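You operate a simulated robot arm through the tools that you are given. There is no shell and no other tool. Be economical: measure what you need, move in short steps, check, and stop when the job is done.

Carry out the task below with a simulated two-armed robot. There is one attempt and no reset: what you move stays moved.

JOB
Raise the frame to 190 cm on slow, run the carriage back to 0 cm and switch off.
Fine: speed selector to slow, then start; the height display shows 190 cm and the travel display 0 cm; isolator off last.

It is judged by the outcome, as a careful person would: the job done as asked, and still so three seconds after it is handed in. It fails if anything else is knocked over, pushed out of place, dropped, spilled or broken.

ROBOT AND FRAMES
Two 7-joint arms with fingered hands on one trunk, on a base that drives. Base frame: it is fixed to the floor where the robot stands at the start and does not move with it; the origin is under the middle of the robot, x ahead of it, y to its left, z up. Lengths are in m, angles in degrees, forces in N, time in s.
The left shoulder is at the start at [0.07, 0.142, 1.189], the right one opposite. With the tool pointing down near the work surface each hand reaches from about 0.1 to 0.78 m from the robot's upright axis, wherever it stands, measured 20 degrees to its own side. Places, roughly: speed selector [0.7, 0.1, 0.8]; green start button [0.5, 0.2, 1]; green up lever [0.9, 0.2, 1]; yellow back lever [1.3, 0.1, 1]; gantry isolator [1.1, -0.1, 0.8]; clamp frame [-0.6, 2, 2.2]; mode selector [0.5, 0.1, 0.8]; clamp selector [0.9, 0, 0.8]; regulator dial [0.9, 0, 0.6]; blue air valve [0.5, 0.1, 0.6]; red vent valve [0.7, 0, 0.6]; air drain valve [1.2, -0.1, 0.6]; oil tap [1.2, -1.3, 1]; red stop button [0.6, 0.2, 1]; blue reset button [0.8, 0.1, 1]; black down lever [1, 0.2, 1]. Payload 3.6 kg a hand.
The tool frame of a hand sits at the grasp point between the pads (the TCP): z along the fingers, y along the line on which they close. The tips reach 0.025 m beyond it. The gripper opens to 0.088 m. The gripper's body begins 0.029 m behind the TCP. The gripper is a hand of 5 fingers: y runs from the thumb to the fingers, the wrist lies at [-0.013, -0.097, -0.162] in the tool frame, and closing takes about 1.5 s.
Orientation is that of the tool frame in the base frame, as a unit quaternion [w, x, y, z]. With the fingers straight down and the wrist toward the robot, the tool's x, y and z point along [0, 1, 0], [1, 0, 0] and [0, 0, -1] of the base frame.

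CONTROLS
- The arms move only by the tool nudge_tool. It takes "left_commands", "right_commands" or both (then of equal length, played together; a hand with none holds still); each is a list that holds one entry, the list of rows, each a list of 6 numbers: the shift along the base's x, y, z in m, then the turn, a rotation vector about the base's x, y, z in rad. In form: [[[dx, dy, dz, rx, ry, rz], ...]]. A call has 1 to 10 rows; each row is the pose to reach, as a shift and turn from the pose commanded when the call began. "left_fingers" and "right_fingers" are, for a hand that has rows, the finger opening in m, from 0 to 0.088, set as the call begins (left out, the last holds). Each row takes 0.2 s and may step no farther than 0.05 m and 8.6 degrees from the row before; otherwise, or with a gripper value out of range, the whole call is refused. Where a pose cannot be reached the arm comes as near as it can. A force on the tool above 90 N (or 10 N above the force at the start of the call, whichever is more), or a blocked arm, ends the call early, and 0.2 s more pass. The fingers move at their own pace (about 0.072 m/s each) and stop on an object; they squeeze with about 34 N. The grip force told is the motor's: it shows also when the fingers shut on nothing. Time passes only in rows, and 0.2 s behind the last, so rows that repeat a pose let the fingers close. It gives the time, the measured TCP pose, the force on the tool (base axes), the opening and the grip force at its end, in the units of the frame above (readings bear some noise), and new pictures: "views" is both (left out), scene, wrist or none (wrist: the cameras of the hands that moved).
- Cameras (640 x 400 px; columns grow to the right, rows downward): "scene" is now at [0.1338, 0.0119, 1.4081]; the picture's right is [0.14, -0.99, 0.00], its down [-0.66, -0.09, -0.75] and it looks along [0.74, 0.10, -0.66] (base axes); focal length 226 px, centre (320, 200). "left" rides on the left gripper at [-0.059, -0.079, -0.105] in its tool frame; the picture's right is [-0.73, -0.32, 0.61], its down [0.62, -0.68, 0.38] and it looks along [0.29, 0.66, 0.70] (tool axes); focal length 234 px, centre (320, 200). "right" rides on the right gripper at [0.059, -0.079, -0.105] in its tool frame; the picture's right is [-0.73, 0.32, -0.61], its down [-0.62, -0.68, 0.38] and it looks along [-0.29, 0.66, 0.70] (tool axes); focal length 234 px, centre (320, 200). There is no depth. A picture from a camera that has moved, and an enlarged one, comes with that camera's place and axes in the base frame and with its lens.
- move_column(by): slides the trunk up (or, below 0, down) by that many m; the arms and the scene camera ride with it, the base frame stays. It gives what a move gives, with no picture.
- base_move(legs): drives the robot by 1 to 6 legs, each [ahead, left, turn to the left] in m, m and degrees, along the robot's own axes; the way and the turn of a leg run together, so that a leg with both is an arc; at most 1.5 m and 180 degrees a leg. The arms and the cameras ride along, it lands a little off, and it stops where it bumps. It gives what a move gives, and a new picture of the scene camera.
- set_grasp(shape, hand): the hand has 5 fingers and takes this shape, open, in about a second: jaw (thumb against the fingers, like two jaws); tri (thumb and two fingers); tip (a fingertip pinch); poke (one finger out to press); point (the index stretched); flat (the hand flat); cup (the hand cupped); fist (a fist). The gripper value then closes the fingers along that shape, each until it touches; the sizes above hold for jaw. It gives what a move gives, with no picture.
- pan_tilt(pan, tilt): turns the head with the scene camera to pan (to the left, within 86 degrees either way) and tilt (down, from -29 to 69), counted from straight ahead of the robot. It gives what a move gives, and a new picture of the scene camera.
- close_up(camera, box): a new picture of the part [left, top, right, bottom] of that camera's present view, enlarged. The clock stands still meanwhile.
- close_job(): hands the job in; it is judged then, once.

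Work in short steps. Places have to be worked out from the pictures, the camera data and where the tool is seen: move nearer, look again, correct. Check each grasp and each placing, and mend what went wrong. You have 120 turns and 260 pictures in all, those below and enlarged ones among them. Open the grippers and draw the arms clear of the work before you hand the job in, unless the task says otherwise; then end with one line.

The tools are called after "Request:" as a command line: name --argument value ..., lists and objects as JSON in quotes. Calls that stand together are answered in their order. nudge_tool: Moves the arms, as the interface text tells. Its arguments: {"type":"object","properties":{"left_commands":{"type":"array","items":{"type":"array","items":{"type":"array","items":{"type":"number"}}}},"left_fingers":{"type":"number"},"right_commands":{"type":"array","items":{"type":"array","items":{"type":"array","items":{"type":"number"}}}},"right_fingers":{"type":"number"},"views":{"type":"string","enum":["both","scene","wrist","none"]}},"required":[]} The other tools are called the same way: move_column (by) slides the trunk up or down; set_grasp (shape, hand) gives the hand a shape; base_move (legs) drives the base; pan_tilt (pan, tilt) turns the head that bears the scene camera; close_up (camera, box) takes an enlarged picture of a part of a camera's view; close_job () hands the job in.

At the start:

```text
t: 0.0
left_tcp_pos: [0.428, 0.2646, 1.2461]
left_tcp_rot: [0.0, 0.707, 0.708, 0.0]
left_ft_force: [0.5, 1.3, 0.3]
left_finger_gap: 0.088
left_gripper_force: 0.1
left_shape: jaw
right_tcp_pos: [0.5559, -0.1191, 1.2581]
right_tcp_rot: [-0.001, 0.708, 0.707, 0.0]
right_ft_force: [-0.5, 0.0, 0.3]
right_finger_gap: 0.0878
right_gripper_force: 0.0
right_shape: jaw
trunk travel left (down, up): [-0.725, 0.215]
robot x, y, heading: [0.0011, -0.0026, -0.2]
head pan, tilt: [7.9, 41.5]
```

scene: 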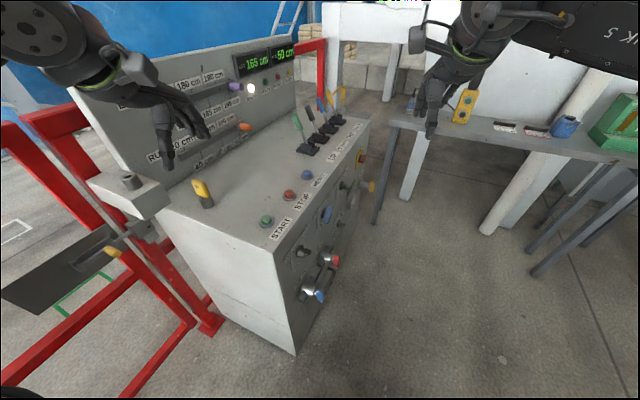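
right: 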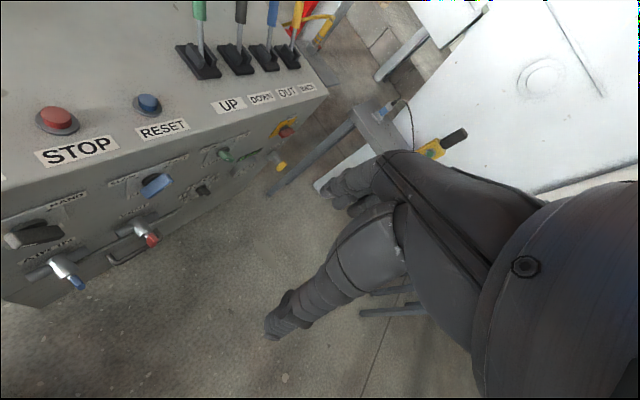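
left: 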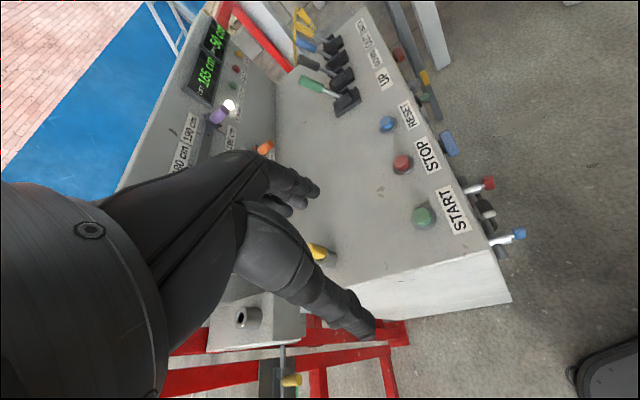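

I start by enlarging the views of the panel to read labels and displays.

Request:
close_up --camera "scene" --box '[240, 120, 400, 310]'

Request:
close_up --camera "scene" --box '[80, 30, 320, 180]'

Request:
close_up --camera "right" --box '[0, 90, 330, 300]'

```text
2.11 times, centred on (320, 215) of scene
camera zoom: at [0.1338, 0.0119, 1.4081], right [0.14, -0.99, 0.0], down [-0.66, -0.09, -0.75], along [0.74, 0.1, -0.66], focal length 475 px, centre (320, 168)
```

zoom: 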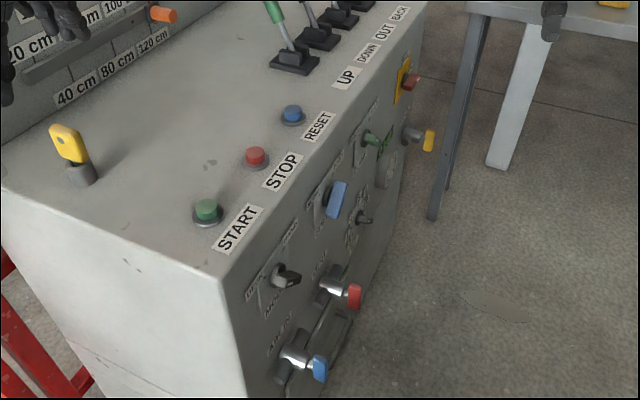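

```text
2.67 times, centred on (200, 105) of scene
camera zoom: at [0.1338, 0.0119, 1.4081], right [0.14, -0.99, 0.0], down [-0.66, -0.09, -0.75], along [0.74, 0.1, -0.66], focal length 601 px, centre (640, 453)
```

zoom: 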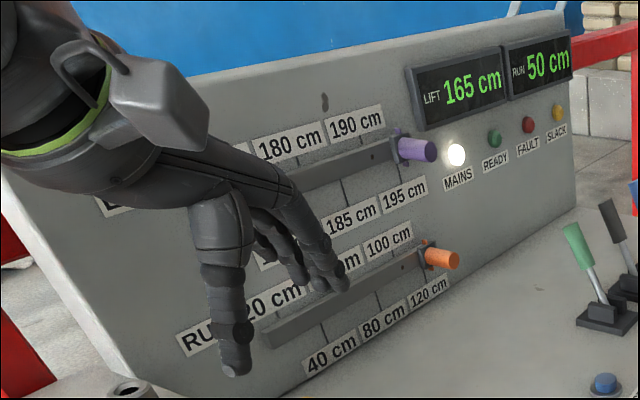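

```text
1.90 times, centred on (165, 195) of right
camera zoom: at [0.4756, -0.0605, 1.362], right [0.32, -0.73, 0.61], down [-0.68, -0.62, -0.38], along [0.66, -0.29, -0.7], focal length 446 px, centre (615, 210)
```

zoom: 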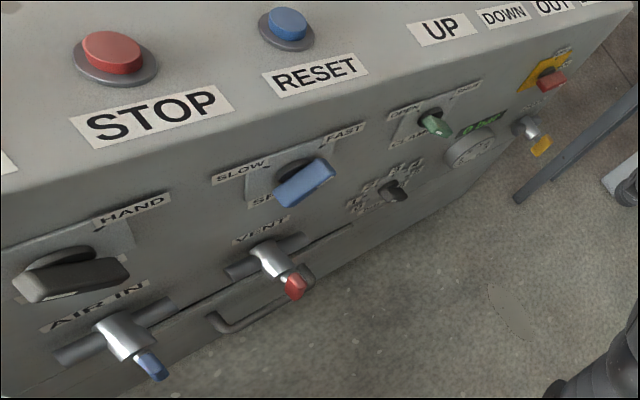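

The displays read LIFT 165 and RUN 50, and the console's front faces my right side. I back off to the right, drive along it and turn to face it square (about 72°).

Request:
base_move --legs '[[0, -0.55, 0], [0.72, 0, 0], [0, 0, 72.5]]'

```text
t: 2.5
left_tcp_pos: [0.4337, -0.1477, 1.2479]
left_tcp_rot: [0.0, 0.712, 0.703, 0.002]
left_ft_force: [0.5, -0.5, 0.4]
left_finger_gap: 0.0876
left_gripper_force: 0.0
left_shape: jaw
right_tcp_pos: [0.5564, -0.5335, 1.2579]
right_tcp_rot: [-0.002, 0.713, 0.702, 0.003]
right_ft_force: [0.5, 0.1, 0.2]
right_finger_gap: 0.0878
right_gripper_force: 0.2
right_shape: jaw
trunk travel left (down, up): [-0.725, 0.215]
robot x, y, heading: [0.001, -0.3956, -0.9]
head pan, tilt: [7.9, 41.5]
stopped in leg 1: the robot was blocked; the commanded pose is now the measured one
camera scene: at [0.1357, -0.3971, 1.4084], right [0.12, -0.99, 0.0], down [-0.66, -0.08, -0.75], along [0.74, 0.1, -0.66], focal length 226 px, centre (320, 200)
```

scene: 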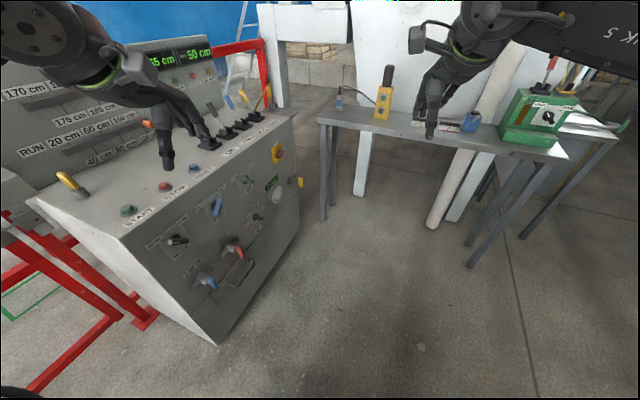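

Something blocks to my right; I look there.

Request:
pan_tilt --pan -80 --tilt 55

```text
t: 4.1
left_tcp_pos: [0.4347, -0.1416, 1.2459]
left_tcp_rot: [0.0, 0.712, 0.703, 0.0]
left_ft_force: [0.3, -0.8, -0.8]
left_finger_gap: 0.088
left_gripper_force: 0.0
left_shape: jaw
right_tcp_pos: [0.5578, -0.5287, 1.2563]
right_tcp_rot: [0.0, 0.712, 0.702, 0.0]
right_ft_force: [0.5, -0.5, 0.2]
right_finger_gap: 0.0876
right_gripper_force: 0.1
right_shape: jaw
trunk travel left (down, up): [-0.725, 0.215]
robot x, y, heading: [0.0016, -0.3994, -0.7]
head pan, tilt: [-80.0, 55.0]
camera scene: at [0.0664, -0.4718, 1.3896], right [-0.99, -0.16, 0.0], down [-0.13, 0.81, -0.57], along [0.09, -0.57, -0.82], focal length 226 px, centre (320, 200)
```

scene: 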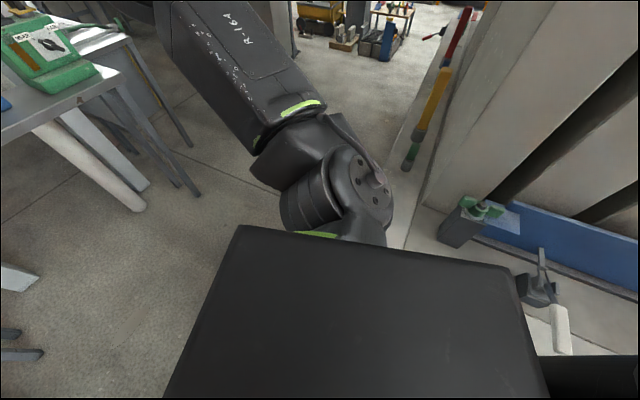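

A white structure stands behind-right. I go forward out of it first, then shift right.

Request:
base_move --legs '[[0.35, 0.02, 0], [0.37, -0.15, 0]]'

Request:
pan_tilt --pan 40 --tilt 45

```text
t: 8.5
left_tcp_pos: [1.1571, -0.2772, 1.2466]
left_tcp_rot: [0.001, 0.71, 0.704, 0.001]
left_ft_force: [0.1, -0.3, -1.0]
left_finger_gap: 0.0879
left_gripper_force: 0.1
left_shape: jaw
right_tcp_pos: [1.2805, -0.6624, 1.2571]
right_tcp_rot: [0.0, 0.711, 0.703, 0.0]
right_ft_force: [-0.3, -0.9, -1.4]
right_finger_gap: 0.0875
right_gripper_force: 0.0
right_shape: jaw
trunk travel left (down, up): [-0.725, 0.215]
robot x, y, heading: [0.7275, -0.5368, -0.5]
head pan, tilt: [-80.0, 55.0]
camera scene: at [0.7898, -0.6086, 1.3896], right [-0.99, -0.16, 0.0], down [-0.13, 0.81, -0.57], along [0.09, -0.57, -0.82], focal length 226 px, centre (320, 200)
```

scene: 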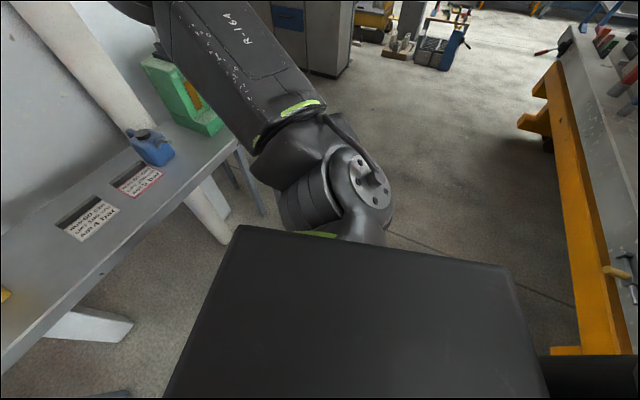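

```text
t: 10.5
left_tcp_pos: [1.1574, -0.2775, 1.2469]
left_tcp_rot: [0.0, 0.71, 0.704, -0.001]
left_ft_force: [-0.2, 0.1, 0.5]
left_finger_gap: 0.0875
left_gripper_force: 0.1
left_shape: jaw
right_tcp_pos: [1.2818, -0.6618, 1.2574]
right_tcp_rot: [0.0, 0.711, 0.703, 0.0]
right_ft_force: [-0.2, 0.3, 0.1]
right_finger_gap: 0.0877
right_gripper_force: 0.0
right_shape: jaw
trunk travel left (down, up): [-0.725, 0.215]
robot x, y, heading: [0.7301, -0.534, -0.7]
head pan, tilt: [40.0, 45.0]
camera scene: at [0.8418, -0.4863, 1.403], right [0.63, -0.77, 0.0], down [-0.55, -0.45, -0.71], along [0.55, 0.45, -0.71], focal length 226 px, centre (320, 200)
```

scene: 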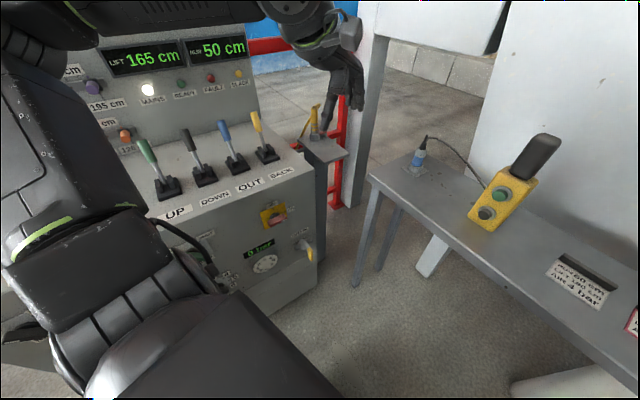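

There are notes on the table; I read them before going on.

Request:
close_up --camera "scene" --box '[540, 240, 640, 340]'

Request:
close_up --camera "scene" --box '[130, 130, 330, 290]'

Request:
close_up --camera "scene" --box '[60, 20, 280, 160]'

```text
4.00 times, centred on (590, 290) of scene
camera zoom: at [0.8418, -0.4863, 1.403], right [0.63, -0.77, 0.0], down [-0.55, -0.45, -0.71], along [0.55, 0.45, -0.71], focal length 902 px, centre (-760, -160)
```

zoom: 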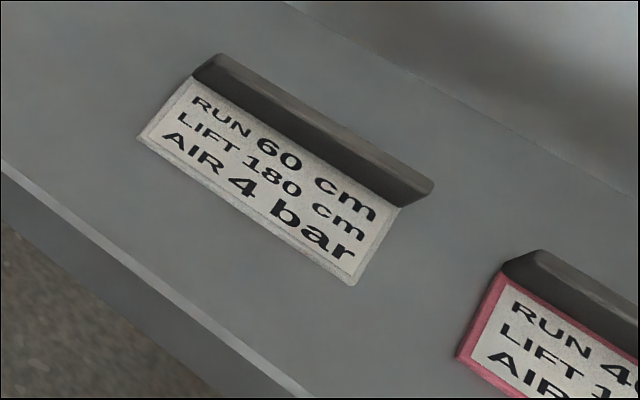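

```text
2.50 times, centred on (230, 210) of scene
camera zoom: at [0.8418, -0.4863, 1.403], right [0.63, -0.77, 0.0], down [-0.55, -0.45, -0.71], along [0.55, 0.45, -0.71], focal length 564 px, centre (545, 175)
```

zoom: 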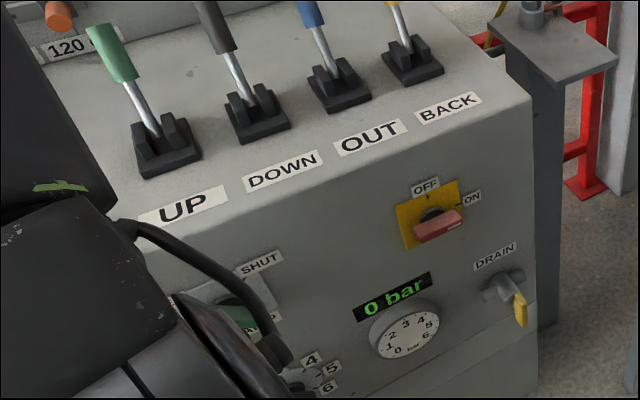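

```text
2.86 times, centred on (170, 90) of scene
camera zoom: at [0.8418, -0.4863, 1.403], right [0.63, -0.77, 0.0], down [-0.55, -0.45, -0.71], along [0.55, 0.45, -0.71], focal length 644 px, centre (749, 514)
```

zoom: 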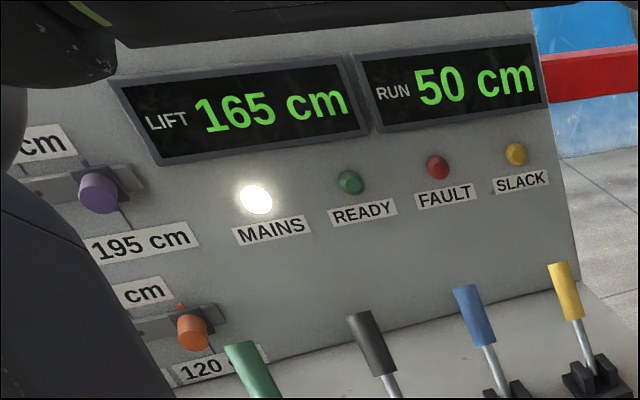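

I'm clear of obstacles; now I turn to face the console.

Request:
base_move --legs '[[0, 0, 73]]'

Request:
pan_tilt --pan 0 --tilt 48

```text
t: 14.1
left_tcp_pos: [0.5925, -0.0528, 1.2462]
left_tcp_rot: [0.0, 0.141, 0.99, 0.0]
left_ft_force: [-0.8, 0.5, -0.2]
left_finger_gap: 0.0877
left_gripper_force: 0.0
left_shape: jaw
right_tcp_pos: [0.9989, -0.0395, 1.2574]
right_tcp_rot: [0.001, 0.14, 0.99, -0.001]
right_ft_force: [-0.2, -0.1, 0.5]
right_finger_gap: 0.0876
right_gripper_force: 0.0
right_shape: jaw
trunk travel left (down, up): [-0.725, 0.215]
robot x, y, heading: [0.73, -0.54, 74.0]
head pan, tilt: [40.0, 45.0]
camera scene: at [0.71, -0.4148, 1.403], right [0.91, 0.4, 0.0], down [0.29, -0.65, -0.71], along [-0.29, 0.65, -0.71], focal length 226 px, centre (320, 200)
```

scene: 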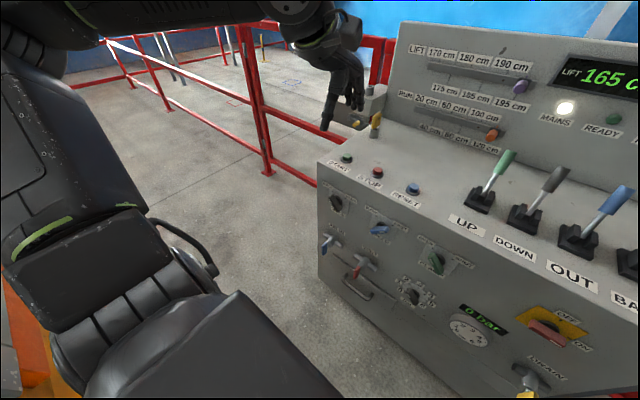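

```text
t: 15.1
left_tcp_pos: [0.593, -0.0551, 1.246]
left_tcp_rot: [0.0, 0.14, 0.99, 0.0]
left_ft_force: [0.4, 0.5, -0.8]
left_finger_gap: 0.0879
left_gripper_force: 0.0
left_shape: jaw
right_tcp_pos: [0.9976, -0.0393, 1.2568]
right_tcp_rot: [0.0, 0.141, 0.99, 0.0]
right_ft_force: [-0.1, -0.1, -0.3]
right_finger_gap: 0.0877
right_gripper_force: 0.1
right_shape: jaw
trunk travel left (down, up): [-0.725, 0.215]
robot x, y, heading: [0.7325, -0.5374, 73.8]
head pan, tilt: [0.0, 48.0]
camera scene: at [0.7646, -0.4135, 1.3988], right [0.96, -0.28, 0.0], down [-0.21, -0.71, -0.67], along [0.19, 0.64, -0.74], focal length 226 px, centre (320, 200)
```

scene: 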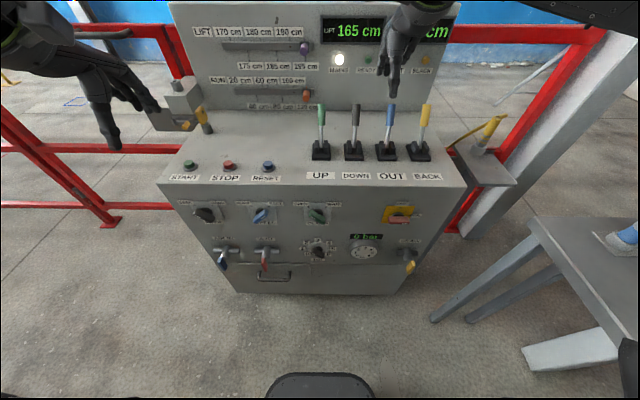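

Excellent square view. I enlarge the front panel to see selector positions and the scales.

Request:
close_up --camera "scene" --box '[160, 150, 300, 290]'

Request:
close_up --camera "scene" --box '[290, 150, 460, 290]'

Request:
close_up --camera "scene" --box '[170, 10, 460, 190]'

```text
2.86 times, centred on (230, 220) of scene
camera zoom: at [0.7646, -0.4135, 1.3988], right [0.96, -0.28, 0.0], down [-0.21, -0.71, -0.67], along [0.19, 0.64, -0.74], focal length 644 px, centre (577, 143)
```

zoom: 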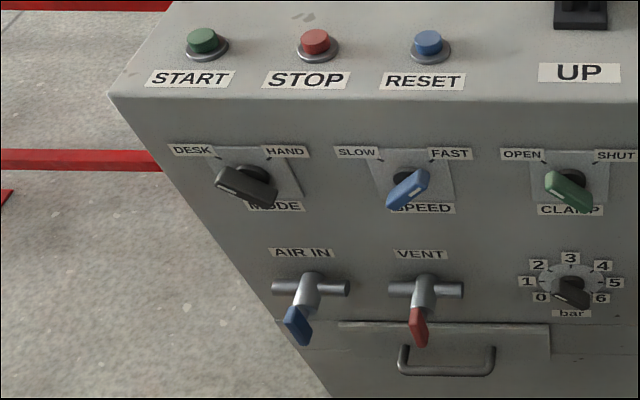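

```text
2.86 times, centred on (375, 220) of scene
camera zoom: at [0.7646, -0.4135, 1.3988], right [0.96, -0.28, 0.0], down [-0.21, -0.71, -0.67], along [0.19, 0.64, -0.74], focal length 644 px, centre (163, 143)
```

zoom: 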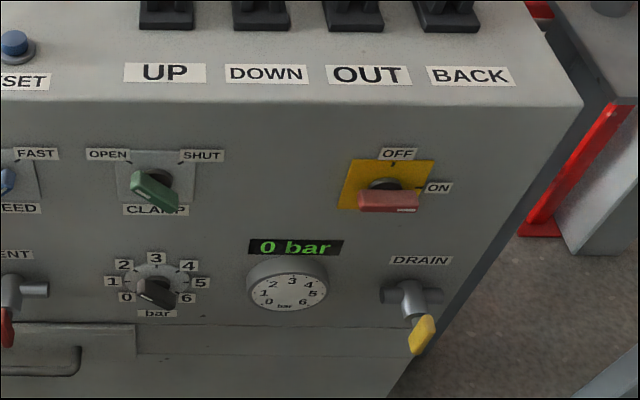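

```text
2.21 times, centred on (315, 100) of scene
camera zoom: at [0.7646, -0.4135, 1.3988], right [0.96, -0.28, 0.0], down [-0.21, -0.71, -0.67], along [0.19, 0.64, -0.74], focal length 498 px, centre (331, 421)
```

zoom: 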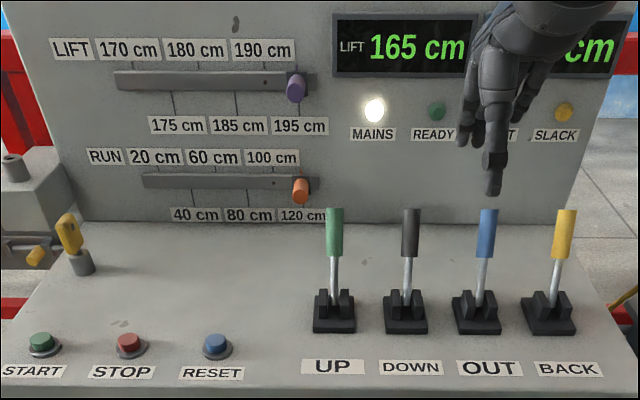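

Speed reads FAST (mark upper right), mode DESK, isolator ON. I estimate the speed handle at about (0.71, 0.05, 0.845). I bring the left hand in front of it, pointing forward with its closing line square to the handle, in two halves.

Request:
nudge_tool --left_commands '[[[0.007, -0.001, -0.033, 0.1043, -0.0836, 0.0512], [0.014, -0.001, -0.066, 0.2086, -0.1672, 0.1024], [0.021, -0.002, -0.099, 0.3129, -0.2508, 0.1536], [0.028, -0.002, -0.132, 0.4172, -0.3344, 0.2048], [0.035, -0.003, -0.165, 0.5215, -0.418, 0.256], [0.041, -0.0035, -0.198, 0.6258, -0.5016, 0.3072]]]' --views "none"

Request:
nudge_tool --left_commands '[[[0.007, -0.001, -0.033, 0.1043, -0.0836, 0.0512], [0.014, -0.001, -0.066, 0.2086, -0.1672, 0.1024], [0.021, -0.002, -0.099, 0.3129, -0.2508, 0.1536], [0.028, -0.002, -0.132, 0.4172, -0.3344, 0.2048], [0.035, -0.003, -0.165, 0.5215, -0.418, 0.256], [0.041, -0.0035, -0.198, 0.6258, -0.5016, 0.3072]]]' --views "both"

```text
t: 16.5
left_tcp_pos: [0.6357, -0.0214, 1.0377]
left_tcp_rot: [0.199, -0.021, 0.921, 0.335]
left_ft_force: [0.8, 0.1, -0.5]
left_finger_gap: 0.088
left_gripper_force: 0.1
left_shape: jaw
left hand out of reach, approached as far as the arm can: row 3, 4, 5, 6
right_tcp_pos: [0.9973, -0.0378, 1.2578]
right_tcp_rot: [0.0, 0.141, 0.99, -0.001]
right_ft_force: [0.2, -0.5, 0.5]
right_finger_gap: 0.0876
right_gripper_force: 0.1
right_shape: jaw
trunk travel left (down, up): [-0.725, 0.215]
robot x, y, heading: [0.7286, -0.5353, 73.9]
head pan, tilt: [0.0, 48.0]
```

```text
t: 17.9
left_tcp_pos: [0.4557, -0.0078, 1.0595]
left_tcp_rot: [0.335, -0.166, 0.718, 0.587]
left_ft_force: [0.7, 0.3, 0.2]
left_finger_gap: 0.0879
left_gripper_force: 0.0
left_shape: jaw
left hand out of reach, approached as far as the arm can: row 1, 2, 3, 4, 5, 6
right_tcp_pos: [0.9965, -0.04, 1.2599]
right_tcp_rot: [0.0, 0.142, 0.99, 0.001]
right_ft_force: [0.5, 0.3, -0.6]
right_finger_gap: 0.0878
right_gripper_force: 0.0
right_shape: jaw
trunk travel left (down, up): [-0.725, 0.215]
robot x, y, heading: [0.7284, -0.5394, 74.1]
head pan, tilt: [0.0, 48.0]
camera scene: at [0.763, -0.4161, 1.3992], right [0.96, -0.28, 0.0], down [-0.21, -0.71, -0.67], along [0.19, 0.64, -0.74], focal length 226 px, centre (320, 200)
camera left: at [0.5183, -0.1364, 1.0526], right [0.9, 0.38, 0.2], down [0.09, 0.29, -0.95], along [-0.42, 0.88, 0.22], focal length 234 px, centre (320, 200)
```

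scene: 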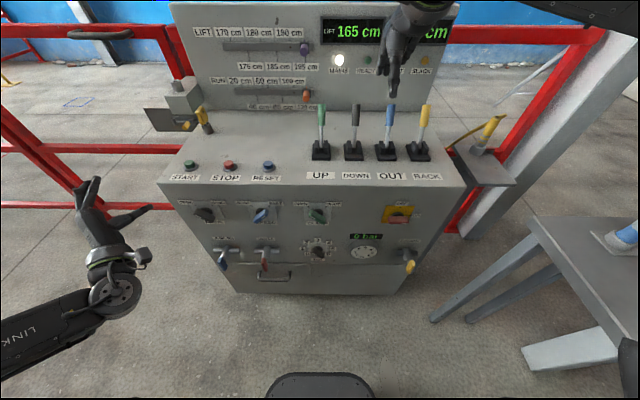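
left: 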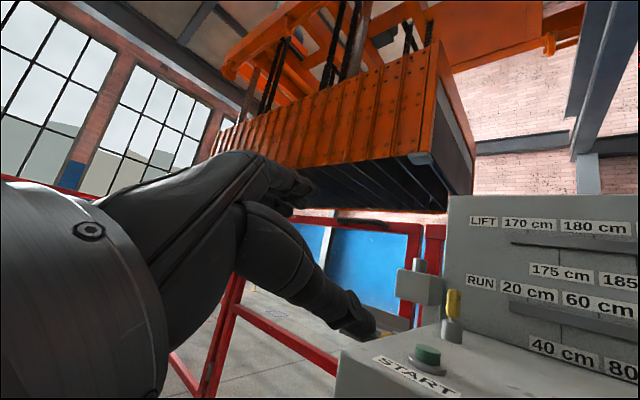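

The pose was too cramped. The floor behind me is clear, so I back up 0.15 m and lower the trunk 0.22 m to give the arm room.

Request:
base_move --legs '[[-0.15, 0, 0]]'

Request:
move_column --by -0.2

```text
t: 19.3
left_tcp_pos: [0.4161, -0.1457, 1.06]
left_tcp_rot: [0.335, -0.165, 0.72, 0.586]
left_ft_force: [0.2, 0.1, 1.0]
left_finger_gap: 0.088
left_gripper_force: 0.1
left_shape: jaw
right_tcp_pos: [0.9569, -0.1785, 1.2565]
right_tcp_rot: [0.0, 0.142, 0.99, -0.002]
right_ft_force: [0.0, 0.2, -0.2]
right_finger_gap: 0.0878
right_gripper_force: 0.0
right_shape: jaw
trunk travel left (down, up): [-0.725, 0.215]
robot x, y, heading: [0.6875, -0.6807, 73.8]
head pan, tilt: [0.0, 48.0]
camera scene: at [0.7239, -0.554, 1.3986], right [0.96, -0.28, 0.0], down [-0.21, -0.71, -0.67], along [0.19, 0.64, -0.74], focal length 226 px, centre (320, 200)
```

scene: 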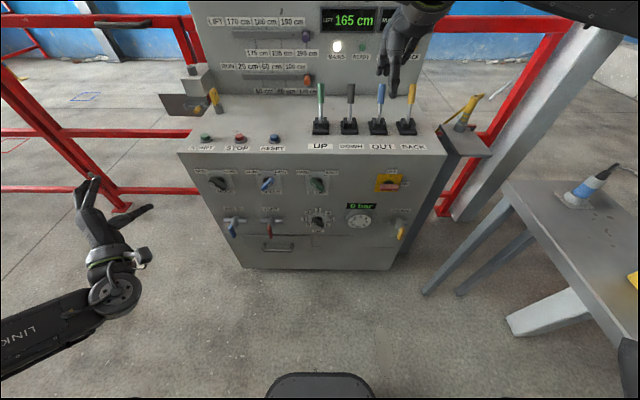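

```text
t: 21.5
left_tcp_pos: [0.4158, -0.1472, 0.8596]
left_tcp_rot: [0.334, -0.166, 0.719, 0.586]
left_ft_force: [0.2, -0.3, 0.3]
left_finger_gap: 0.0882
left_gripper_force: 0.0
left_shape: jaw
right_tcp_pos: [0.956, -0.1812, 1.0578]
right_tcp_rot: [0.0, 0.142, 0.99, 0.0]
right_ft_force: [-0.3, -0.9, -0.9]
right_finger_gap: 0.0878
right_gripper_force: 0.2
right_shape: jaw
trunk travel left (down, up): [-0.525, 0.415]
robot x, y, heading: [0.6868, -0.6789, 73.9]
head pan, tilt: [0.0, 48.0]
```

Room is better now. I move the left hand to about 12 cm in front of the speed handle with a small orientation correction.

Request:
nudge_tool --left_commands '[[[0.043, 0.013, -0.002, 0.012, -0.011, 0.002], [0.086, 0.025, -0.004, 0.025, -0.021, 0.003], [0.129, 0.038, -0.006, 0.037, -0.032, 0.005], [0.172, 0.051, -0.008, 0.049, -0.043, 0.007], [0.215, 0.063, -0.01, 0.062, -0.053, 0.008], [0.258, 0.076, -0.013, 0.074, -0.064, 0.01]]]'

```text
t: 22.9
left_tcp_pos: [0.6785, -0.0709, 0.8455]
left_tcp_rot: [0.36, -0.174, 0.686, 0.609]
left_ft_force: [0.1, 0.0, -0.1]
left_finger_gap: 0.088
left_gripper_force: 0.1
left_shape: jaw
right_tcp_pos: [0.9582, -0.1794, 1.0569]
right_tcp_rot: [0.0, 0.142, 0.99, -0.001]
right_ft_force: [-0.2, 0.5, -0.9]
right_finger_gap: 0.0876
right_gripper_force: 0.0
right_shape: jaw
trunk travel left (down, up): [-0.525, 0.415]
robot x, y, heading: [0.6904, -0.6814, 73.8]
head pan, tilt: [0.0, 48.0]
camera scene: at [0.7243, -0.5554, 1.1987], right [0.96, -0.28, 0.0], down [-0.21, -0.71, -0.67], along [0.19, 0.64, -0.74], focal length 226 px, centre (320, 200)
camera left: at [0.7423, -0.1986, 0.8333], right [0.88, 0.37, 0.28], down [0.15, 0.36, -0.92], along [-0.45, 0.86, 0.26], focal length 234 px, centre (320, 200)
```

scene: 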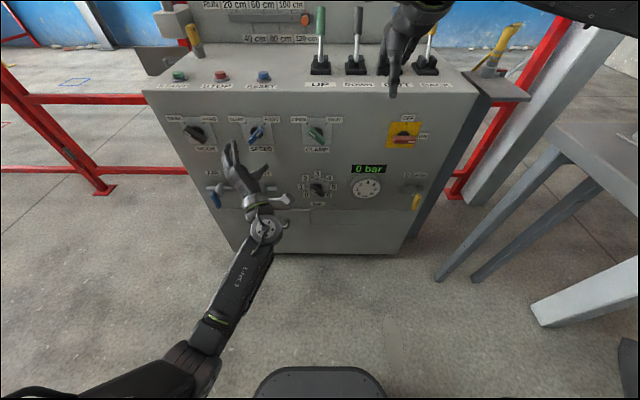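
left: 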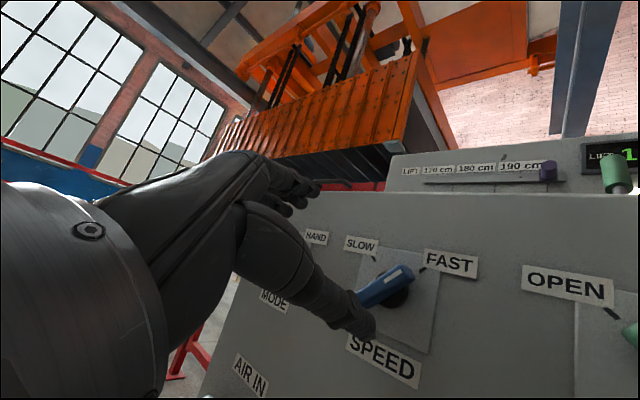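

From both views the handle is near (0.707, 0.070, 0.834). I advance ~12 cm with the small lateral correction.

Request:
nudge_tool --left_commands '[[[0.005, 0.03, -0.0115, 0, 0, 0], [0.011, 0.06, -0.0115, 0, 0, 0], [0.016, 0.09, -0.0115, 0, 0, 0], [0.02, 0.108, -0.0115, 0, 0, 0]]]'

Request:
close_up --camera "scene" --box '[180, 90, 330, 210]'

```text
t: 23.9
left_tcp_pos: [0.6945, 0.0359, 0.8366]
left_tcp_rot: [0.36, -0.176, 0.685, 0.608]
left_ft_force: [-0.2, -1.4, 0.3]
left_finger_gap: 0.088
left_gripper_force: 0.0
left_shape: jaw
right_tcp_pos: [0.9573, -0.1799, 1.0581]
right_tcp_rot: [0.0, 0.141, 0.99, 0.0]
right_ft_force: [0.4, 0.5, 0.7]
right_finger_gap: 0.0878
right_gripper_force: 0.1
right_shape: jaw
trunk travel left (down, up): [-0.525, 0.415]
robot x, y, heading: [0.686, -0.6773, 73.9]
head pan, tilt: [0.0, 48.0]
camera scene: at [0.7235, -0.5557, 1.1987], right [0.96, -0.28, 0.0], down [-0.21, -0.71, -0.67], along [0.19, 0.64, -0.74], focal length 226 px, centre (320, 200)
camera left: at [0.7582, -0.0907, 0.8239], right [0.88, 0.37, 0.28], down [0.15, 0.36, -0.92], along [-0.45, 0.86, 0.26], focal length 234 px, centre (320, 200)
```

scene: 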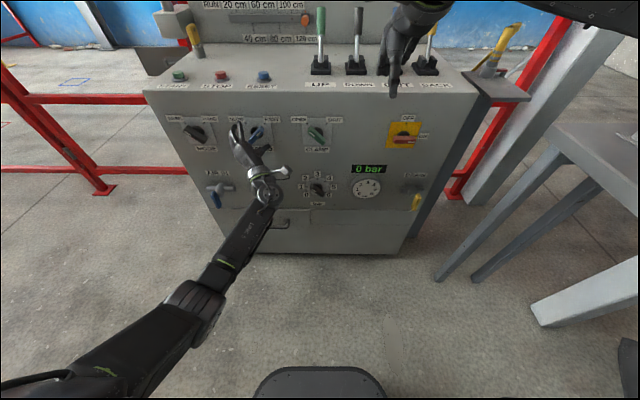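
left: 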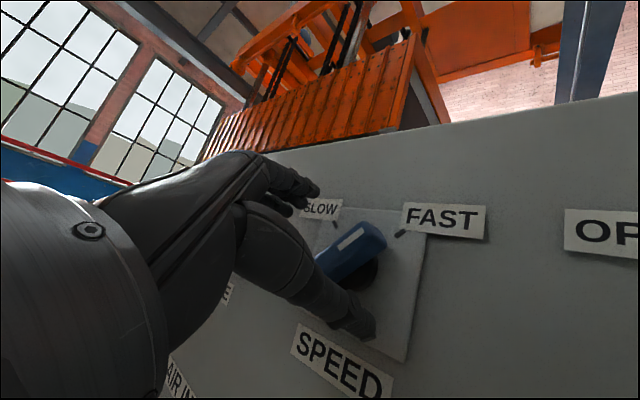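

```text
3.33 times, centred on (255, 150) of scene
camera zoom: at [0.7235, -0.5557, 1.1987], right [0.96, -0.28, 0.0], down [-0.21, -0.71, -0.67], along [0.19, 0.64, -0.74], focal length 752 px, centre (537, 367)
```

zoom: 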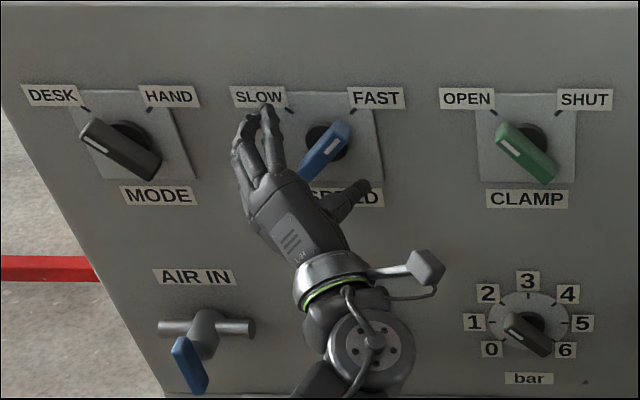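

The handle lies between thumb and fingers. I advance 2.5 cm more and close.

Request:
nudge_tool --left_commands '[[[0.0035, 0.012, 0, 0, 0, 0], [0.008, 0.024, 0, 0, 0, 0]]]' --views "none"

Request:
nudge_tool --left_commands '[[[0, 0, 0, 0, 0, 0], [0, 0, 0, 0, 0, 0], [0, 0, 0, 0, 0, 0], [0, 0, 0, 0, 0, 0], [0, 0, 0, 0, 0, 0], [0, 0, 0, 0, 0, 0], [0, 0, 0, 0, 0, 0], [0, 0, 0, 0, 0, 0]]]' --left_fingers 0.0 --views "wrist"

Request:
close_up --camera "scene" --box '[180, 90, 330, 210]'

```text
t: 24.5
left_tcp_pos: [0.7015, 0.0602, 0.8362]
left_tcp_rot: [0.36, -0.175, 0.685, 0.609]
left_ft_force: [-1.3, -2.7, -0.7]
left_finger_gap: 0.0877
left_gripper_force: 0.0
left_shape: jaw
right_tcp_pos: [0.9565, -0.1822, 1.0578]
right_tcp_rot: [0.001, 0.142, 0.99, 0.0]
right_ft_force: [-0.3, -0.7, 0.1]
right_finger_gap: 0.0877
right_gripper_force: 0.0
right_shape: jaw
trunk travel left (down, up): [-0.525, 0.415]
robot x, y, heading: [0.6866, -0.679, 73.6]
head pan, tilt: [0.0, 48.0]
```

```text
t: 26.3
left_tcp_pos: [0.7022, 0.0567, 0.8391]
left_tcp_rot: [0.36, -0.174, 0.684, 0.61]
left_ft_force: [1.7, -44.4, -17.5]
left_finger_gap: 0.0322
left_gripper_force: 33.8
left_shape: jaw
right_tcp_pos: [0.9571, -0.1841, 1.0595]
right_tcp_rot: [0.0, 0.142, 0.99, 0.002]
right_ft_force: [0.5, -0.2, -0.3]
right_finger_gap: 0.0878
right_gripper_force: 0.1
right_shape: jaw
trunk travel left (down, up): [-0.525, 0.415]
robot x, y, heading: [0.691, -0.6829, 74.0]
head pan, tilt: [0.0, 48.0]
camera left: at [0.7661, -0.07, 0.8254], right [0.88, 0.37, 0.29], down [0.15, 0.36, -0.92], along [-0.45, 0.86, 0.26], focal length 234 px, centre (320, 200)
```

left: 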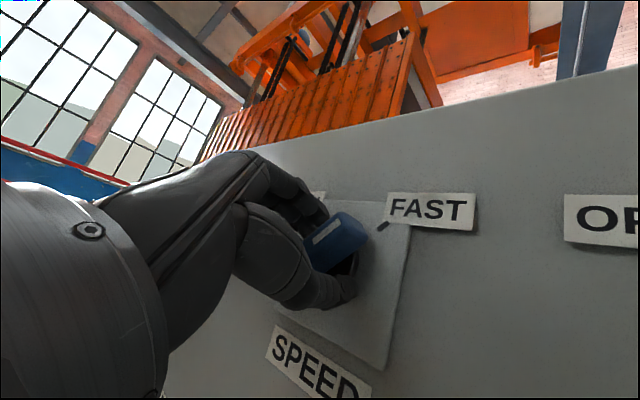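

```text
3.33 times, centred on (255, 150) of scene
camera zoom: at [0.724, -0.5609, 1.1993], right [0.96, -0.28, 0.0], down [-0.21, -0.71, -0.67], along [0.19, 0.65, -0.74], focal length 752 px, centre (537, 367)
```

zoom: 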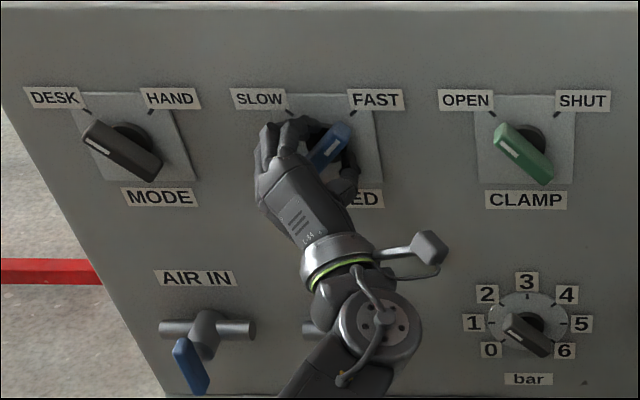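

The handle is held (gap 32 mm), TCP practically on the pivot. I ease back 5 mm and roll the hand counter-clockwise ~84°.

Request:
nudge_tool --left_commands '[[[-0.0014, -0.0048, 0, -0.0409, -0.1407, 0], [-0.0014, -0.0048, 0, -0.0818, -0.2814, 0], [-0.0014, -0.0048, 0, -0.1227, -0.4221, 0], [-0.0014, -0.0048, 0, -0.1636, -0.5628, 0], [-0.0014, -0.0048, 0, -0.2045, -0.7035, 0], [-0.0014, -0.0048, 0, -0.2454, -0.8442, 0], [-0.0014, -0.0048, 0, -0.2863, -0.9849, 0], [-0.0014, -0.0048, 0, -0.3272, -1.1256, 0], [-0.0014, -0.0048, 0, -0.3681, -1.2663, 0], [-0.0014, -0.0048, 0, -0.409, -1.407, 0]]]' --views "wrist"

Request:
close_up --camera "scene" --box '[180, 90, 330, 210]'

```text
t: 28.5
left_tcp_pos: [0.673, 0.0619, 0.8447]
left_tcp_rot: [0.669, -0.578, 0.397, 0.246]
left_ft_force: [28.9, -17.3, 18.3]
left_finger_gap: 0.026
left_gripper_force: 33.5
left_shape: jaw
right_tcp_pos: [0.9607, -0.1861, 1.0586]
right_tcp_rot: [-0.002, 0.142, 0.99, 0.002]
right_ft_force: [-0.7, 0.9, 1.0]
right_finger_gap: 0.0876
right_gripper_force: 0.1
right_shape: jaw
trunk travel left (down, up): [-0.525, 0.415]
robot x, y, heading: [0.6858, -0.6775, 73.7]
head pan, tilt: [0.0, 48.0]
camera left: at [0.6768, -0.0475, 0.9378], right [-0.01, 0.61, 0.79], down [0.98, 0.15, -0.11], along [-0.18, 0.78, -0.6], focal length 234 px, centre (320, 200)
```

left: 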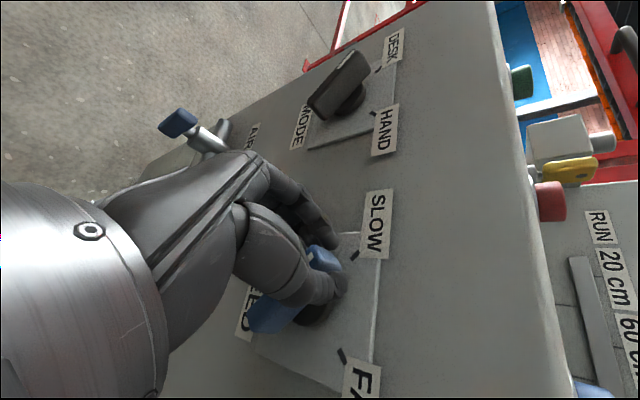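

```text
3.33 times, centred on (255, 150) of scene
camera zoom: at [0.7271, -0.5615, 1.1997], right [0.96, -0.28, 0.0], down [-0.21, -0.71, -0.67], along [0.19, 0.65, -0.74], focal length 752 px, centre (537, 367)
```

zoom: 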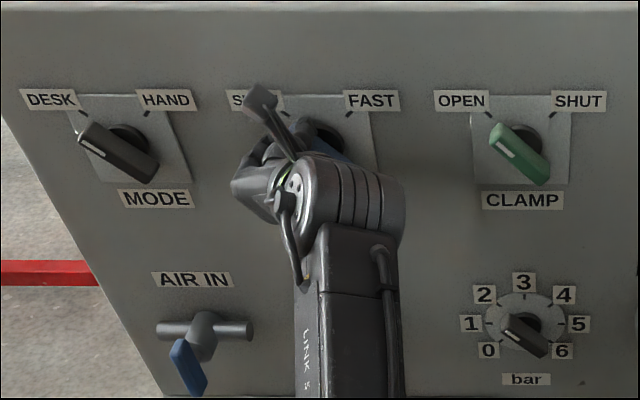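

The handle seems to lie toward SLOW. I open and back straight off to check.

Request:
nudge_tool --left_commands '[[[0, 0, 0, 0, 0, 0], [0, 0, 0, 0, 0, 0], [0, 0, 0, 0, 0, 0], [0, 0, 0, 0, 0, 0], [0, 0, 0, 0, 0, 0], [-0.008, -0.029, 0, 0, 0, 0], [-0.017, -0.058, 0, 0, 0, 0], [-0.03, -0.105, 0, 0, 0, 0]]]' --left_fingers 0.088 --views "wrist"

Request:
close_up --camera "scene" --box '[180, 90, 330, 210]'

```text
t: 30.2
left_tcp_pos: [0.6249, 0.0, 0.8833]
left_tcp_rot: [0.681, -0.55, 0.389, 0.288]
left_ft_force: [0.2, -0.1, -0.2]
left_finger_gap: 0.0878
left_gripper_force: 0.0
left_shape: jaw
right_tcp_pos: [0.9557, -0.1813, 1.0576]
right_tcp_rot: [0.0, 0.142, 0.99, 0.0]
right_ft_force: [-0.8, -0.3, -0.2]
right_finger_gap: 0.0877
right_gripper_force: 0.1
right_shape: jaw
trunk travel left (down, up): [-0.525, 0.415]
robot x, y, heading: [0.6895, -0.6776, 74.0]
head pan, tilt: [0.0, 48.0]
stopped in row 8 (left hand): the arm was blocked; the commanded pose is now the measured one
camera left: at [0.6354, -0.1169, 0.9669], right [0.01, 0.54, 0.84], down [0.97, 0.19, -0.14], along [-0.24, 0.82, -0.53], focal length 234 px, centre (320, 200)
```

left: 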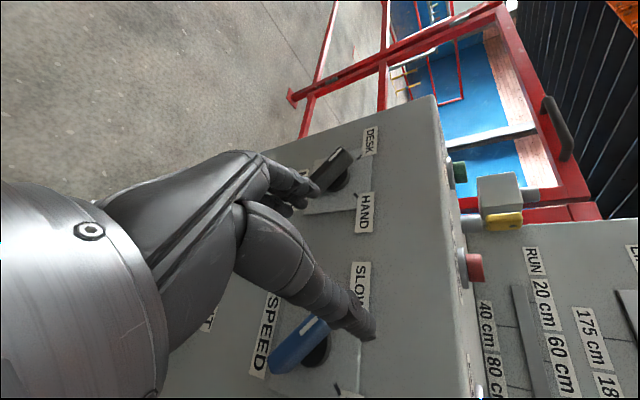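

```text
3.33 times, centred on (255, 150) of scene
camera zoom: at [0.7234, -0.5566, 1.1989], right [0.96, -0.28, 0.0], down [-0.21, -0.71, -0.67], along [0.19, 0.64, -0.74], focal length 752 px, centre (537, 367)
```

zoom: 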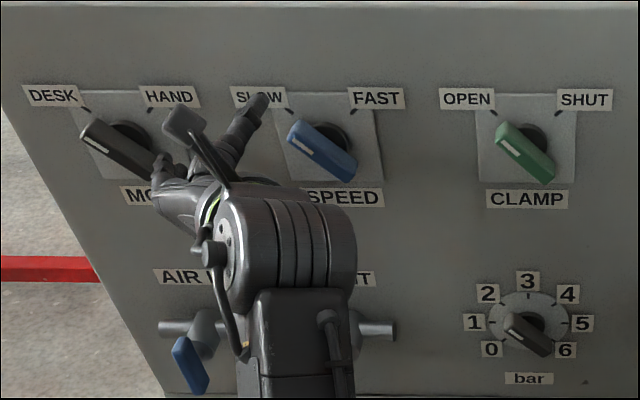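

Speed is now on SLOW. The fingers ended up close to the MODE handle, so I withdraw back and slightly right, rolling the hand back toward neutral.

Request:
nudge_tool --left_commands '[[[0.002, -0.013, 0, 0, 0, 0], [0.004, -0.026, 0, 0.02, 0.07, 0], [0.004, -0.045, 0, 0.06, 0.21, 0], [0.0, -0.06, 0, 0.1, 0.34, 0], [0.0, -0.08, 0.0, 0.14, 0.47, 0], [0.0, -0.1, 0.01, 0.18, 0.6, 0]]]' --views "both"

```text
t: 31.1
left_tcp_pos: [0.588, -0.0241, 0.9632]
left_tcp_rot: [0.664, -0.443, 0.423, 0.428]
left_ft_force: [-0.2, 0.2, 0.6]
left_finger_gap: 0.0879
left_gripper_force: 0.0
left_shape: jaw
right_tcp_pos: [0.9566, -0.1819, 1.0577]
right_tcp_rot: [-0.001, 0.142, 0.99, 0.0]
right_ft_force: [-0.4, 0.2, 0.2]
right_finger_gap: 0.0878
right_gripper_force: 0.0
right_shape: jaw
trunk travel left (down, up): [-0.525, 0.415]
robot x, y, heading: [0.6881, -0.6782, 73.6]
head pan, tilt: [0.0, 48.0]
stopped in row 4 (left hand): the arm was blocked; the commanded pose is now the measured one
camera scene: at [0.7233, -0.5562, 1.1988], right [0.96, -0.28, 0.0], down [-0.21, -0.71, -0.67], along [0.19, 0.64, -0.74], focal length 226 px, centre (320, 200)
camera left: at [0.6273, -0.1539, 1.0119], right [0.22, 0.36, 0.91], down [0.88, 0.32, -0.34], along [-0.41, 0.88, -0.25], focal length 234 px, centre (320, 200)
```

scene: 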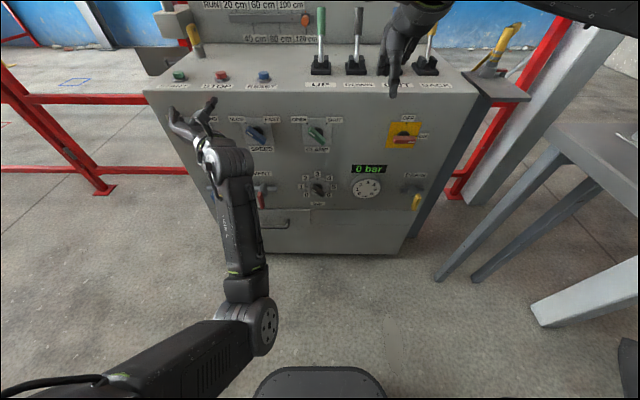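
left: 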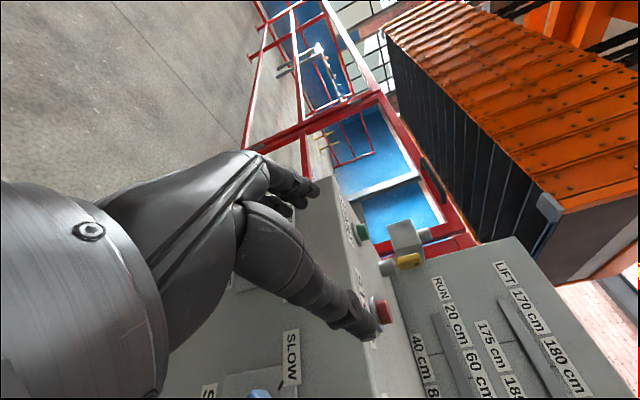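

The hand is clear of the face (≈12 cm). I raise the trunk back up, then reposition the left arm for the START button.

Request:
move_column --by 0.2

Request:
close_up --camera "scene" --box '[150, 0, 470, 200]'

```text
t: 33.2
left_tcp_pos: [0.5879, -0.024, 1.1627]
left_tcp_rot: [0.663, -0.444, 0.424, 0.428]
left_ft_force: [0.0, 0.4, 0.2]
left_finger_gap: 0.0879
left_gripper_force: 0.1
left_shape: jaw
right_tcp_pos: [0.9564, -0.1807, 1.2574]
right_tcp_rot: [0.0, 0.141, 0.99, -0.001]
right_ft_force: [-0.2, 0.2, 0.1]
right_finger_gap: 0.0879
right_gripper_force: 0.0
right_shape: jaw
trunk travel left (down, up): [-0.725, 0.215]
robot x, y, heading: [0.6868, -0.6777, 73.9]
head pan, tilt: [0.0, 48.0]
```

```text
2.00 times, centred on (310, 100) of scene
camera zoom: at [0.7234, -0.5557, 1.3987], right [0.96, -0.28, 0.0], down [-0.21, -0.71, -0.67], along [0.19, 0.64, -0.74], focal length 451 px, centre (340, 400)
```

zoom: 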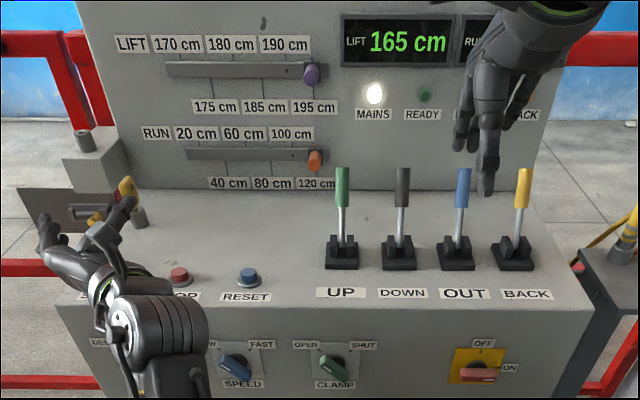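

I reorient the left hand to point down (poke later), keeping it high above the console edge.

Request:
nudge_tool --left_commands '[[[0, -0.01, 0.01, -0.0507, 0.1098, -0.0764], [0, -0.02, 0.02, -0.1014, 0.2196, -0.1528], [0, -0.03, 0.03, -0.1521, 0.3294, -0.2292], [0, -0.04, 0.04, -0.2028, 0.4392, -0.3056], [0, -0.05, 0.05, -0.2535, 0.549, -0.382], [0, -0.05, 0.06, -0.3042, 0.6588, -0.4584], [0, -0.05, 0.07, -0.3549, 0.7686, -0.5348], [0, -0.05, 0.07, -0.4056, 0.8784, -0.6112]]]' --views "none"

```text
t: 35.0
left_tcp_pos: [0.6015, -0.0495, 1.1749]
left_tcp_rot: [0.406, -0.208, 0.841, 0.291]
left_ft_force: [-0.6, 0.7, -0.2]
left_finger_gap: 0.0878
left_gripper_force: 0.0
left_shape: jaw
left hand out of reach, approached as far as the arm can: row 7, 8
right_tcp_pos: [0.9555, -0.179, 1.2571]
right_tcp_rot: [0.0, 0.14, 0.99, -0.001]
right_ft_force: [-0.3, 0.2, 0.4]
right_finger_gap: 0.0879
right_gripper_force: 0.1
right_shape: jaw
trunk travel left (down, up): [-0.725, 0.215]
robot x, y, heading: [0.6899, -0.6768, 73.9]
head pan, tilt: [0.0, 48.0]
```

I continue the reorientation from the present pose.

Request:
nudge_tool --left_commands '[[[0, 0, 0.01, -0.055, 0.1053, -0.077], [0, 0, 0.02, -0.11, 0.2106, -0.154], [0, 0, 0.03, -0.165, 0.3159, -0.231], [0, 0, 0.04, -0.22, 0.4212, -0.308], [0, 0, 0.05, -0.275, 0.5265, -0.385], [0, 0, 0.05, -0.33, 0.6318, -0.462], [0, 0, 0.05, -0.385, 0.7371, -0.539], [0, 0, 0.05, -0.44, 0.8424, -0.616], [0, 0, 0.05, -0.495, 0.948, -0.693]]]' --views "none"

Request:
set_grasp --hand "left" --shape "poke"

Request:
base_move --legs '[[0.19, 0, 0]]'

```text
t: 37.0
left_tcp_pos: [0.6816, -0.017, 1.0106]
left_tcp_rot: [0.135, -0.01, 0.985, 0.104]
left_ft_force: [0.4, 0.0, -0.5]
left_finger_gap: 0.0879
left_gripper_force: 0.1
left_shape: jaw
left hand out of reach, approached as far as the arm can: row 1, 2, 3, 4, 5, 6, 7, 8, 9
right_tcp_pos: [0.956, -0.1801, 1.2565]
right_tcp_rot: [-0.001, 0.14, 0.99, -0.001]
right_ft_force: [0.2, -0.2, -0.4]
right_finger_gap: 0.0878
right_gripper_force: 0.1
right_shape: jaw
trunk travel left (down, up): [-0.725, 0.215]
robot x, y, heading: [0.6882, -0.6854, 73.7]
head pan, tilt: [0.0, 48.0]
```

```text
t: 37.9
left_tcp_pos: [0.6837, -0.0162, 1.0136]
left_tcp_rot: [0.14, -0.01, 0.985, 0.105]
left_ft_force: [-0.5, 0.9, -0.1]
left_finger_gap: 0.0002
left_gripper_force: 0.1
left_shape: poke
right_tcp_pos: [0.957, -0.1801, 1.2566]
right_tcp_rot: [-0.001, 0.141, 0.99, -0.001]
right_ft_force: [0.1, -0.4, 0.3]
right_finger_gap: 0.0877
right_gripper_force: 0.0
right_shape: jaw
trunk travel left (down, up): [-0.725, 0.215]
robot x, y, heading: [0.6833, -0.68, 73.9]
head pan, tilt: [0.0, 48.0]
```

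```text
t: 39.5
left_tcp_pos: [0.7381, 0.166, 1.0148]
left_tcp_rot: [0.139, -0.009, 0.985, 0.105]
left_ft_force: [0.0, -0.4, 0.1]
left_finger_gap: 0.0
left_gripper_force: 0.1
left_shape: poke
right_tcp_pos: [1.0091, 0.0009, 1.2578]
right_tcp_rot: [0.0, 0.142, 0.99, 0.0]
right_ft_force: [-0.3, 0.5, 0.6]
right_finger_gap: 0.0878
right_gripper_force: 0.0
right_shape: jaw
trunk travel left (down, up): [-0.725, 0.215]
robot x, y, heading: [0.7407, -0.4995, 73.6]
head pan, tilt: [0.0, 48.0]
camera scene: at [0.7764, -0.3743, 1.3989], right [0.96, -0.28, 0.0], down [-0.21, -0.71, -0.67], along [0.19, 0.64, -0.74], focal length 226 px, centre (320, 200)
```

scene: 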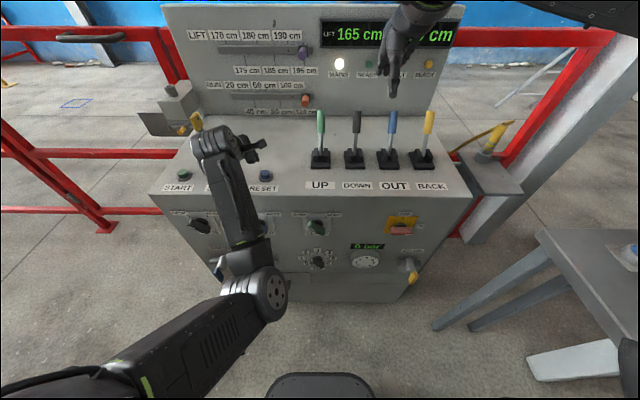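

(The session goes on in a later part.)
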